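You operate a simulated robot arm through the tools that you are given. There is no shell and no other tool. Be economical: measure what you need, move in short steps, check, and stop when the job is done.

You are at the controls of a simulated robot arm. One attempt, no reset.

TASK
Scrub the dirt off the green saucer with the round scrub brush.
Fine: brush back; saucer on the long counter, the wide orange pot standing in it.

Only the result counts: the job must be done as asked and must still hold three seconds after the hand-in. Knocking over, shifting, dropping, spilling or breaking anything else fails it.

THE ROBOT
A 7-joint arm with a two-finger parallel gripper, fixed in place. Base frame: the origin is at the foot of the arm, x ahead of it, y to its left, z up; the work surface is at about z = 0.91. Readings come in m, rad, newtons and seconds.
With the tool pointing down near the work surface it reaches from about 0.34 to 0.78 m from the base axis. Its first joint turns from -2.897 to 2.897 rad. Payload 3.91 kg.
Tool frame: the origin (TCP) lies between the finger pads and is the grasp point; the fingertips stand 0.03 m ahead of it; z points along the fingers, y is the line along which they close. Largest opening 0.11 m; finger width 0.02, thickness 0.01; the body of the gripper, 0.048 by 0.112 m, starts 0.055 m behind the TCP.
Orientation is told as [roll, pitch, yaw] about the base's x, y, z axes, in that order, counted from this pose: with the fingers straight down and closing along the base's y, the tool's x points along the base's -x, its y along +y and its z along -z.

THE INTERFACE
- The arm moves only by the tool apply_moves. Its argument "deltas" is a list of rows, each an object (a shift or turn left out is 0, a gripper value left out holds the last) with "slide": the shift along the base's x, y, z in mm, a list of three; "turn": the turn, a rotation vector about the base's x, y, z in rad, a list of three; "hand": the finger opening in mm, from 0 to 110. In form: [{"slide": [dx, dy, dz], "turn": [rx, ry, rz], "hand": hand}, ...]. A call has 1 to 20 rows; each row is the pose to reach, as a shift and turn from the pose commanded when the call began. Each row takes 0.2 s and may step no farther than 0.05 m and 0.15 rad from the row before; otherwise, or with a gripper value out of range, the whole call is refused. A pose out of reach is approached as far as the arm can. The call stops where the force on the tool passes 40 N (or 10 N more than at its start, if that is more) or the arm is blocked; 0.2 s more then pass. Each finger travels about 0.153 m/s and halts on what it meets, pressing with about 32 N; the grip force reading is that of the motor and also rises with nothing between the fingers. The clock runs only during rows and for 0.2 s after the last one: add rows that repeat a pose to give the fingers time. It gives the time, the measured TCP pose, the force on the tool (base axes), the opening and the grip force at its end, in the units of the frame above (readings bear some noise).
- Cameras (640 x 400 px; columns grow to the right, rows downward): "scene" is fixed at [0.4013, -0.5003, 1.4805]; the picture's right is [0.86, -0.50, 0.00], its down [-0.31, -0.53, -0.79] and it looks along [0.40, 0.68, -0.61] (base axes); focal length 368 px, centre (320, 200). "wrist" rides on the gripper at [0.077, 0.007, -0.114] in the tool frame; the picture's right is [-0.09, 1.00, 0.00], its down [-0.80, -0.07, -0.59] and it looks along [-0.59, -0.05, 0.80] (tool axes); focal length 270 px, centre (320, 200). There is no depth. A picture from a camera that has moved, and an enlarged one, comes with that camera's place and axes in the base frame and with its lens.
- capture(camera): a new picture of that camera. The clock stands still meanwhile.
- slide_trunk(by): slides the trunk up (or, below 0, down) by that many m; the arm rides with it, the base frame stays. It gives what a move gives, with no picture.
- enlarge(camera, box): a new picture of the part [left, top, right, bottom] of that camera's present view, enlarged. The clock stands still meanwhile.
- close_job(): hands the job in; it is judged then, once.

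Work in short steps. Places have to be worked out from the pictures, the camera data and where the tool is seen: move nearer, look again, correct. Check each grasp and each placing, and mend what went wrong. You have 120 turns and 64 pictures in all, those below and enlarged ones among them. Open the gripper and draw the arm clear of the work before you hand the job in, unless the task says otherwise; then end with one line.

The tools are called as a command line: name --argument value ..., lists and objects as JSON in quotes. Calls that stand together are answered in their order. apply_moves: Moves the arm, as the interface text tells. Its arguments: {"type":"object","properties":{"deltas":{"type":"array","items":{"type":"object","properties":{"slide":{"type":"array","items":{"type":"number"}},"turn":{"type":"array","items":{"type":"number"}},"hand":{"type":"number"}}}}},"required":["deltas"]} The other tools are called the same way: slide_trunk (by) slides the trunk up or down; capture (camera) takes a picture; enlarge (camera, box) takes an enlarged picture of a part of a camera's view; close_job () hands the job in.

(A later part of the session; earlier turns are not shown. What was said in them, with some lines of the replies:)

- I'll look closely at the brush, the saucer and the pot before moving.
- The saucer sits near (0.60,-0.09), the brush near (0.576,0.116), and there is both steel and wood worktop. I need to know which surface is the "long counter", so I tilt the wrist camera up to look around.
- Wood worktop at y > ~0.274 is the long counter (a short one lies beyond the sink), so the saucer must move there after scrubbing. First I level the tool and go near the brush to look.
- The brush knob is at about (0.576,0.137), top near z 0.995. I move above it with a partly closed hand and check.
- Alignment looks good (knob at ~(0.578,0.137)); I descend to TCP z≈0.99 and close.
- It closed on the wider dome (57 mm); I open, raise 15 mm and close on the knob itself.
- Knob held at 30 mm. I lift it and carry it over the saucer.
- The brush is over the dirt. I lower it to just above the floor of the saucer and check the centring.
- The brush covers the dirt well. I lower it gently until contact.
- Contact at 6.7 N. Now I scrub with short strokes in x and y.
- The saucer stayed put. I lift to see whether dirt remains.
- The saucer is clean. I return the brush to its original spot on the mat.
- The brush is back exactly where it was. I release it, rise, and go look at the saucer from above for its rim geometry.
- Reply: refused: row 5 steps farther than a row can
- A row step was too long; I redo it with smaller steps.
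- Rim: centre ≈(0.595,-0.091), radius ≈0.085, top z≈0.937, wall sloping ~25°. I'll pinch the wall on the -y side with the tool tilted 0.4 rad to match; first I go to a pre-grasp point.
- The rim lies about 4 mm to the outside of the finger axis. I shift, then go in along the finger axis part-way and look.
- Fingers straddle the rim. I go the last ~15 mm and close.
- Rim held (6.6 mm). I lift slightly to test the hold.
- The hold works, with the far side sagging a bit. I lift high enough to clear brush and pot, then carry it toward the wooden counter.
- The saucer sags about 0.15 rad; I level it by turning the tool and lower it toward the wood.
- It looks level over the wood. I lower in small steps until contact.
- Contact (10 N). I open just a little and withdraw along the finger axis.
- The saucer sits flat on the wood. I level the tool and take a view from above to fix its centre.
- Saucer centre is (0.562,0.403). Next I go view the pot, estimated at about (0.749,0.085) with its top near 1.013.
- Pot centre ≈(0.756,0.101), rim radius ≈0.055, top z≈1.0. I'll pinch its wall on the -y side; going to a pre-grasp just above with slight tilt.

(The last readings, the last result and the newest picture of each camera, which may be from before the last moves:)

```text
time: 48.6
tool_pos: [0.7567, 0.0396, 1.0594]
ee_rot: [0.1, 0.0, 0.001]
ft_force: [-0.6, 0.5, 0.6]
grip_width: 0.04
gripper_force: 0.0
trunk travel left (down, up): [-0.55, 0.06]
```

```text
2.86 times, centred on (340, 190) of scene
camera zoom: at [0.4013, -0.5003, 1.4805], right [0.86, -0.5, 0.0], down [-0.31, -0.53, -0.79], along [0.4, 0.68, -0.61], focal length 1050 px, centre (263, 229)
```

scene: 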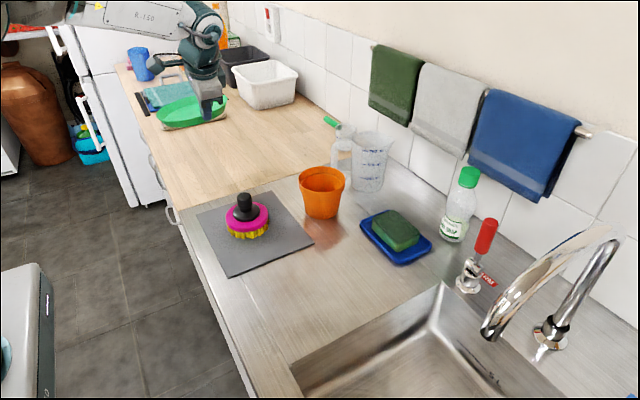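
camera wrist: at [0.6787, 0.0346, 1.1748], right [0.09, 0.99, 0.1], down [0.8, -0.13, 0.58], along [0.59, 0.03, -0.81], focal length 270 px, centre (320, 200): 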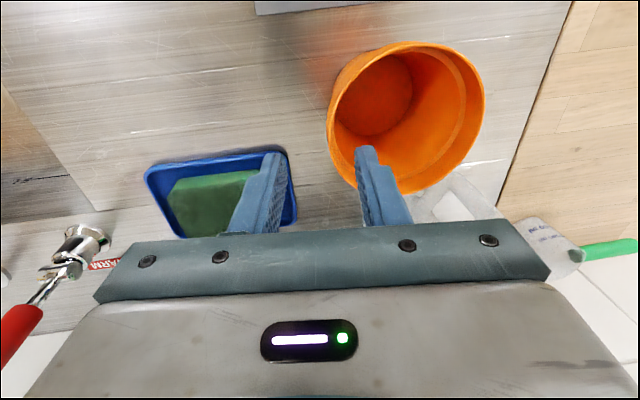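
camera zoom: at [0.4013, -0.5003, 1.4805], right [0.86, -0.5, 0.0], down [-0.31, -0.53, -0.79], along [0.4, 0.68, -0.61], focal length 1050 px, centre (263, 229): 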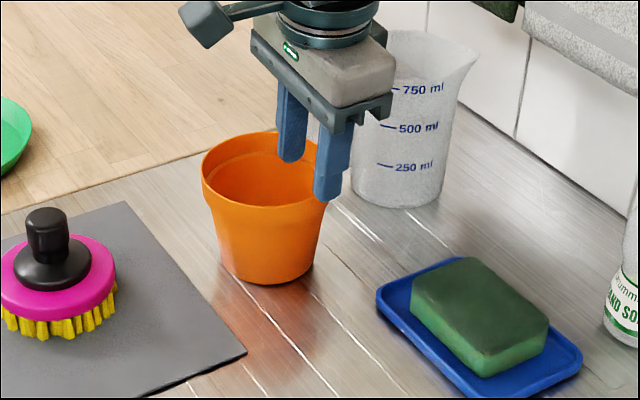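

The rim wall is ~5 mm further to +y than the finger axis; I correct and descend so the fingers straddle the wall.

apply_moves --deltas '[{"slide": [-2, 7, -12]}, {"slide": [-2, 9, -30]}, {"slide": [-2, 11, -46]}, {"slide": [-2, 11, -56]}, {"slide": [-2, 11, -56]}]'

capture --camera "wrist"

enlarge --camera "scene" --box '[260, 120, 420, 260]'

```text
time: 49.8
tool_pos: [0.7538, 0.0508, 1.0059]
ee_rot: [0.101, 0.001, 0.0]
ft_force: [-0.3, 0.2, 0.3]
grip_width: 0.0402
gripper_force: 0.1
trunk travel left (down, up): [-0.55, 0.06]
```

```text
23 pictures are left
camera wrist: at [0.6767, 0.0452, 1.1196], right [0.09, 0.99, 0.1], down [0.8, -0.13, 0.58], along [0.59, 0.03, -0.81], focal length 270 px, centre (320, 200)
```

wrist: 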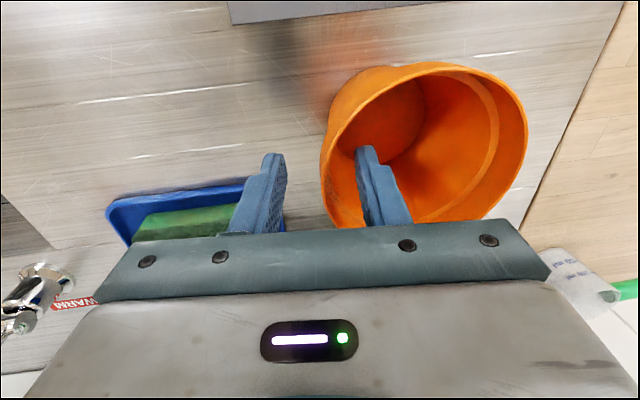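

```text
2.86 times, centred on (340, 190) of scene
camera zoom: at [0.4013, -0.5003, 1.4805], right [0.86, -0.5, 0.0], down [-0.31, -0.53, -0.79], along [0.4, 0.68, -0.61], focal length 1050 px, centre (263, 229)
```

zoom: 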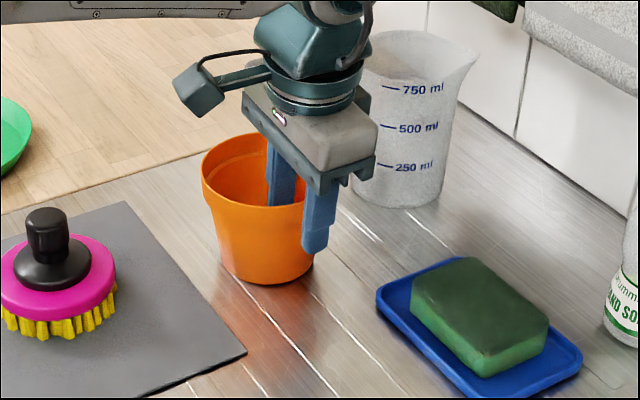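

The fingers straddle the wall. I close and lift a little.

apply_moves --deltas '[{"hand": 20}, {"hand": 5}, {"hand": 0}, {"hand": 0}]'

apply_moves --deltas '[{"slide": [0, 0, 8]}, {"slide": [0, 0, 20]}, {"slide": [0, 0, 30]}, {"slide": [0, 0, 30]}]'

enlarge --camera "scene" --box '[260, 120, 420, 260]'

```text
time: 50.8
tool_pos: [0.7537, 0.0513, 1.0076]
ee_rot: [0.102, -0.002, 0.0]
ft_force: [1.1, 3.4, 10.9]
grip_width: 0.0054
gripper_force: 31.4
trunk travel left (down, up): [-0.55, 0.06]
```

```text
time: 51.8
tool_pos: [0.7523, 0.052, 1.0362]
ee_rot: [0.101, 0.0, 0.0]
ft_force: [-0.1, -0.1, -0.8]
grip_width: 0.0044
gripper_force: 32.1
trunk travel left (down, up): [-0.55, 0.06]
```

```text
2.86 times, centred on (340, 190) of scene
camera zoom: at [0.4013, -0.5003, 1.4805], right [0.86, -0.5, 0.0], down [-0.31, -0.53, -0.79], along [0.4, 0.68, -0.61], focal length 1050 px, centre (263, 229)
```

zoom: 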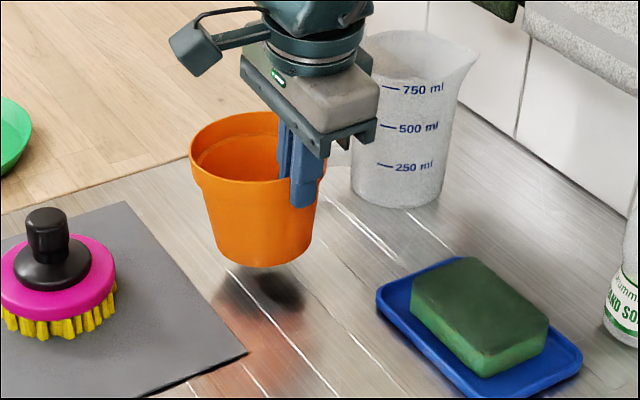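

Held well. I lift clear and carry it over the saucer, aiming the pot centre at (0.562,0.403).

apply_moves --deltas '[{"slide": [0, 0, 35]}, {"slide": [-5, 0, 75]}, {"slide": [-15, 5, 110]}, {"slide": [-40, 25, 115]}, {"slide": [-65, 55, 115]}, {"slide": [-90, 90, 115]}, {"slide": [-115, 125, 115]}, {"slide": [-140, 160, 115]}, {"slide": [-160, 200, 115]}, {"slide": [-175, 240, 115]}, {"slide": [-188, 275, 115]}, {"slide": [-190, 300, 115]}, {"slide": [-190, 300, 80]}, {"slide": [-190, 300, 60]}, {"slide": [-190, 300, 60]}]'

enlarge --camera "scene" --box '[140, 60, 280, 200]'

capture --camera "wrist"

```text
time: 55.0
tool_pos: [0.5607, 0.3482, 1.0974]
ee_rot: [0.1, -0.001, 0.0]
ft_force: [0.1, 0.1, -1.1]
grip_width: 0.0041
gripper_force: 31.8
trunk travel left (down, up): [-0.55, 0.06]
```

```text
2.86 times, centred on (210, 130) of scene
camera zoom: at [0.4013, -0.5003, 1.4805], right [0.86, -0.5, 0.0], down [-0.31, -0.53, -0.79], along [0.4, 0.68, -0.61], focal length 1050 px, centre (634, 400)
```

zoom: 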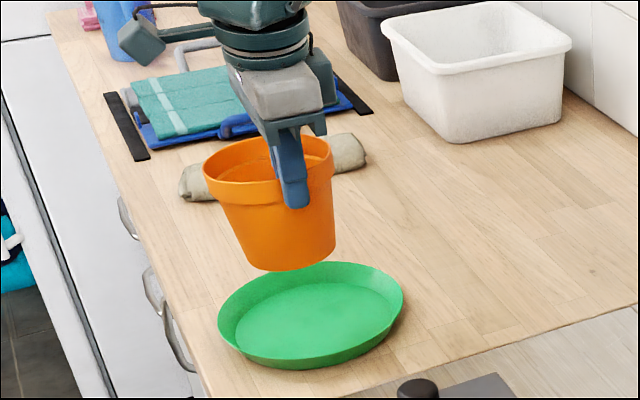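

```text
19 pictures are left
camera wrist: at [0.484, 0.3426, 1.2117], right [0.09, 0.99, 0.1], down [0.8, -0.13, 0.58], along [0.59, 0.03, -0.81], focal length 270 px, centre (320, 200)
```

wrist: 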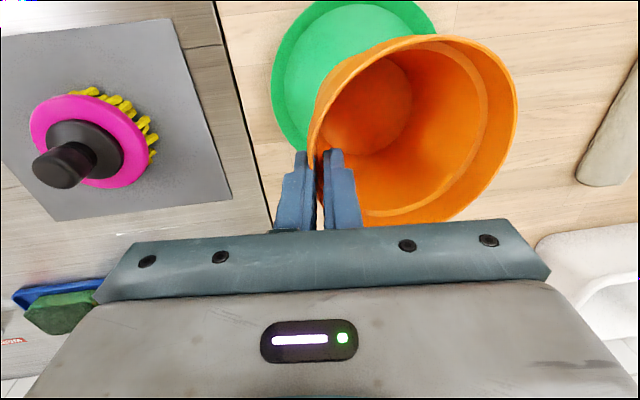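

The pot has sagged about 0.18 rad toward +y. I level it by tilting the tool and check.

apply_moves --deltas '[{"turn": [0.06, 0, 0], "slide": [1, 2, 0]}, {"turn": [0.12, 0, 0], "slide": [1, 4, 0]}, {"turn": [0.18, 0, 0], "slide": [1, 4, 0]}, {"turn": [0.18, 0, 0], "slide": [1, 4, 0]}]'

enlarge --camera "scene" --box '[150, 90, 250, 190]'

capture --camera "wrist"

```text
time: 56.0
tool_pos: [0.5627, 0.3533, 1.0968]
ee_rot: [0.282, 0.0, 0.0]
ft_force: [0.1, 0.3, -0.2]
grip_width: 0.0042
gripper_force: 31.5
trunk travel left (down, up): [-0.55, 0.06]
```

```text
4.00 times, centred on (200, 140) of scene
camera zoom: at [0.4013, -0.5003, 1.4805], right [0.86, -0.5, 0.0], down [-0.31, -0.53, -0.79], along [0.4, 0.68, -0.61], focal length 1470 px, centre (800, 440)
```

zoom: 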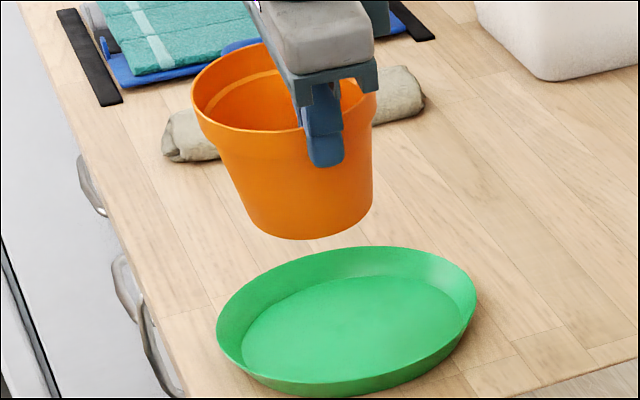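

```text
17 pictures are left
camera wrist: at [0.4857, 0.3274, 1.2084], right [0.09, 0.96, 0.28], down [0.8, -0.23, 0.55], along [0.59, 0.17, -0.79], focal length 270 px, centre (320, 200)
```

wrist: 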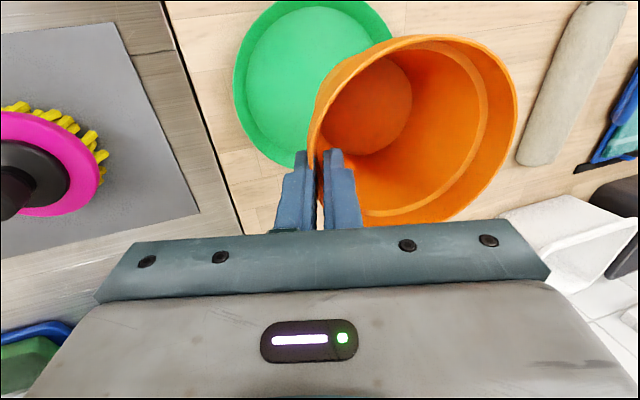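

The pot is upright now; its base centre is at ≈(0.561,0.420), so I shift -19 mm in y and lower it to just above the saucer.

apply_moves --deltas '[{"slide": [2, -10, 0]}, {"slide": [3, -19, -15]}, {"slide": [3, -19, -40]}, {"slide": [3, -19, -60]}, {"slide": [3, -19, -72]}, {"slide": [3, -19, -72]}]'

enlarge --camera "scene" --box '[150, 90, 250, 190]'

capture --camera "wrist"

```text
time: 57.4
tool_pos: [0.5655, 0.3359, 1.0231]
ee_rot: [0.278, 0.001, 0.0]
ft_force: [-0.4, 0.5, -0.4]
grip_width: 0.0039
gripper_force: 32.5
trunk travel left (down, up): [-0.55, 0.06]
```

```text
4.00 times, centred on (200, 140) of scene
camera zoom: at [0.4013, -0.5003, 1.4805], right [0.86, -0.5, 0.0], down [-0.31, -0.53, -0.79], along [0.4, 0.68, -0.61], focal length 1470 px, centre (800, 440)
```

zoom: 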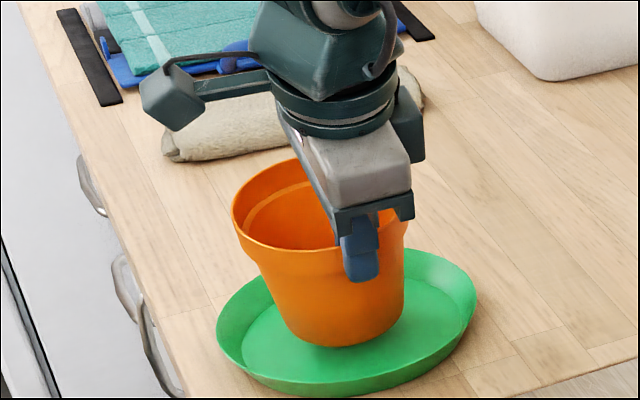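

```text
15 pictures are left
camera wrist: at [0.4888, 0.3101, 1.1349], right [0.09, 0.96, 0.28], down [0.8, -0.23, 0.55], along [0.59, 0.17, -0.79], focal length 270 px, centre (320, 200)
```

wrist: 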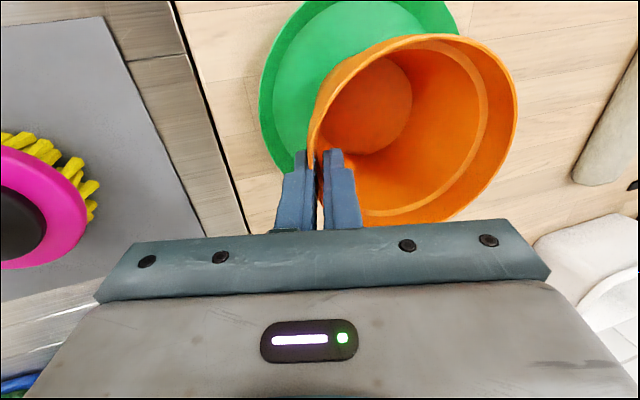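

Base is well inside the saucer. I lower gently to contact.

apply_moves --deltas '[{"slide": [2, -1, -4]}, {"slide": [2, -1, -7]}, {"slide": [2, -1, -9]}, {"slide": [2, -1, -9]}]'

```text
time: 58.4
tool_pos: [0.5678, 0.3341, 1.0155]
ee_rot: [0.28, 0.0, -0.001]
ft_force: [-0.6, 0.5, -1.4]
grip_width: 0.0039
gripper_force: 31.8
trunk travel left (down, up): [-0.55, 0.06]
```

apply_moves --deltas '[{"slide": [0, 0, -2]}, {"slide": [0, 0, -4]}, {"slide": [0, 0, -6]}, {"slide": [0, 0, -6]}]'

```text
time: 59.4
tool_pos: [0.5685, 0.3333, 1.0099]
ee_rot: [0.28, 0.001, -0.001]
ft_force: [-0.8, -0.2, -0.9]
grip_width: 0.0038
gripper_force: 32.6
trunk travel left (down, up): [-0.55, 0.06]
```

apply_moves --deltas '[{"slide": [0, 0, -2]}, {"slide": [0, 0, -3]}, {"slide": [0, 0, -4]}, {"slide": [0, 0, -4]}]'

enlarge --camera "scene" --box '[150, 90, 250, 190]'

```text
time: 60.4
tool_pos: [0.5693, 0.3345, 1.0083]
ee_rot: [0.28, -0.002, 0.0]
ft_force: [0.4, 0.9, 6.1]
grip_width: 0.0038
gripper_force: 32.3
trunk travel left (down, up): [-0.55, 0.06]
```

```text
4.00 times, centred on (200, 140) of scene
camera zoom: at [0.4013, -0.5003, 1.4805], right [0.86, -0.5, 0.0], down [-0.31, -0.53, -0.79], along [0.4, 0.68, -0.61], focal length 1470 px, centre (800, 440)
```

zoom: 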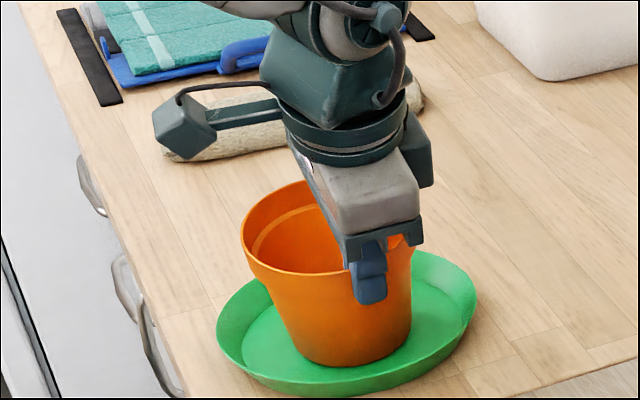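

Contact at 6 N, pot standing in the saucer. I open gently and withdraw along the finger axis.

apply_moves --deltas '[{"hand": 8}, {"hand": 16}, {"hand": 24}, {"hand": 24, "slide": [0, -3, 10]}, {"hand": 24, "slide": [0, -7, 25]}, {"hand": 24, "slide": [0, -14, 50]}, {"hand": 24, "slide": [0, -25, 90]}, {"hand": 24, "slide": [-10, -50, 120]}, {"hand": 24, "slide": [-40, -85, 130]}, {"hand": 24, "slide": [-75, -120, 130]}]'

enlarge --camera "scene" --box '[150, 90, 250, 190]'

capture --camera "scene"

capture --camera "wrist"

```text
time: 62.6
tool_pos: [0.494, 0.2118, 1.1388]
ee_rot: [0.282, -0.002, 0.0]
ft_force: [0.3, 0.2, 0.2]
grip_width: 0.0239
gripper_force: 0.0
trunk travel left (down, up): [-0.55, 0.06]
```

```text
4.00 times, centred on (200, 140) of scene
camera zoom: at [0.4013, -0.5003, 1.4805], right [0.86, -0.5, 0.0], down [-0.31, -0.53, -0.79], along [0.4, 0.68, -0.61], focal length 1470 px, centre (800, 440)
```

zoom: 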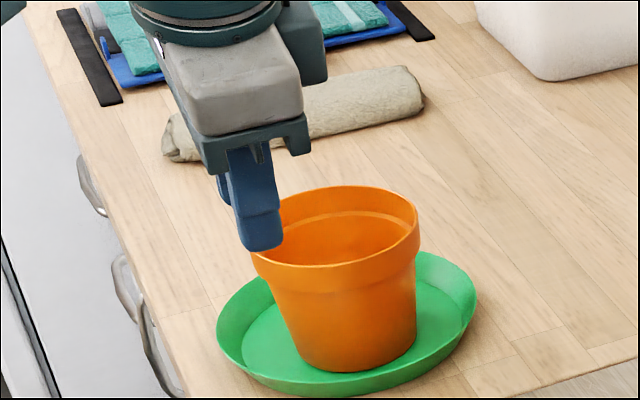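

```text
12 pictures are left
```

scene: 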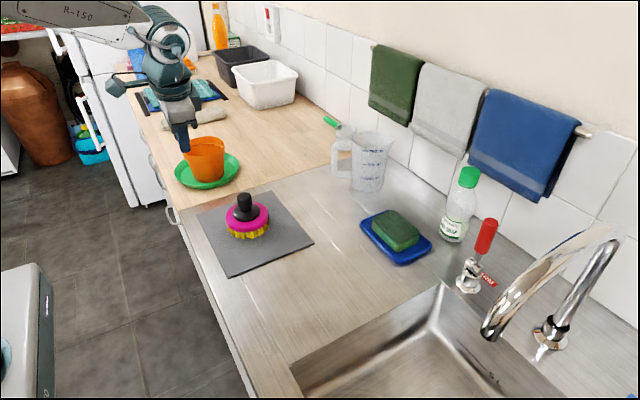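

```text
11 pictures are left
camera wrist: at [0.4163, 0.1846, 1.2489], right [0.09, 0.96, 0.28], down [0.8, -0.23, 0.55], along [0.59, 0.17, -0.79], focal length 270 px, centre (320, 200)
```

wrist: 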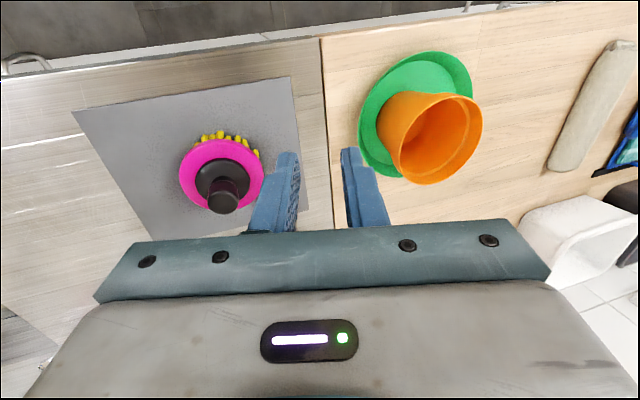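

The pot stands in the saucer on the wooden counter, and the brush is in its place. I raise the arm clear, open the hand and take a last look.

apply_moves --deltas '[{"slide": [-10, -40, 20], "turn": [-0.1, 0, 0], "hand": 60}, {"slide": [-15, -85, 40], "turn": [-0.2, 0, 0], "hand": 110}, {"slide": [-15, -130, 60], "turn": [-0.28, 0, 0], "hand": 110}, {"slide": [-15, -175, 70], "turn": [-0.28, 0, 0], "hand": 110}, {"slide": [-15, -220, 70], "turn": [-0.28, 0, 0], "hand": 110}, {"slide": [-15, -220, 70], "turn": [-0.28, 0, 0], "hand": 110}]'

enlarge --camera "scene" --box '[150, 90, 310, 250]'

```text
time: 64.0
tool_pos: [0.4783, -0.0075, 1.2062]
ee_rot: [-0.001, 0.0, 0.0]
ft_force: [-0.3, -0.3, 0.1]
grip_width: 0.11
gripper_force: 0.1
trunk travel left (down, up): [-0.55, 0.06]
```

```text
2.50 times, centred on (230, 170) of scene
camera zoom: at [0.4013, -0.5003, 1.4805], right [0.86, -0.5, 0.0], down [-0.31, -0.53, -0.79], along [0.4, 0.68, -0.61], focal length 919 px, centre (545, 275)
```

zoom: 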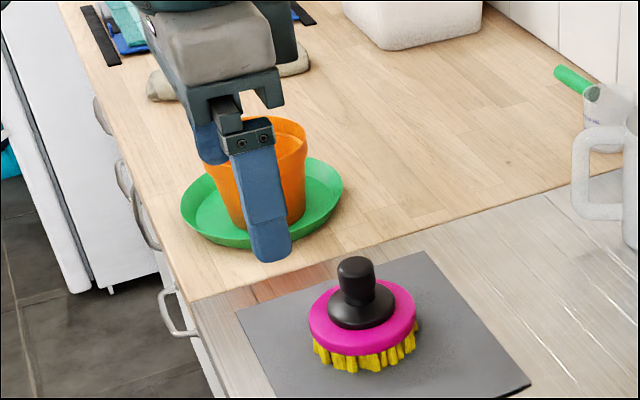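

Everything is in place and the arm is clear, so I hand the job in.

close_job

```text
The job is handed in.
```

I scrubbed the dirt off the green saucer, put the brush back in its spot on the mat, and set the saucer on the long wooden counter (my reading of "the long counter") with the wide orange pot standing in it.
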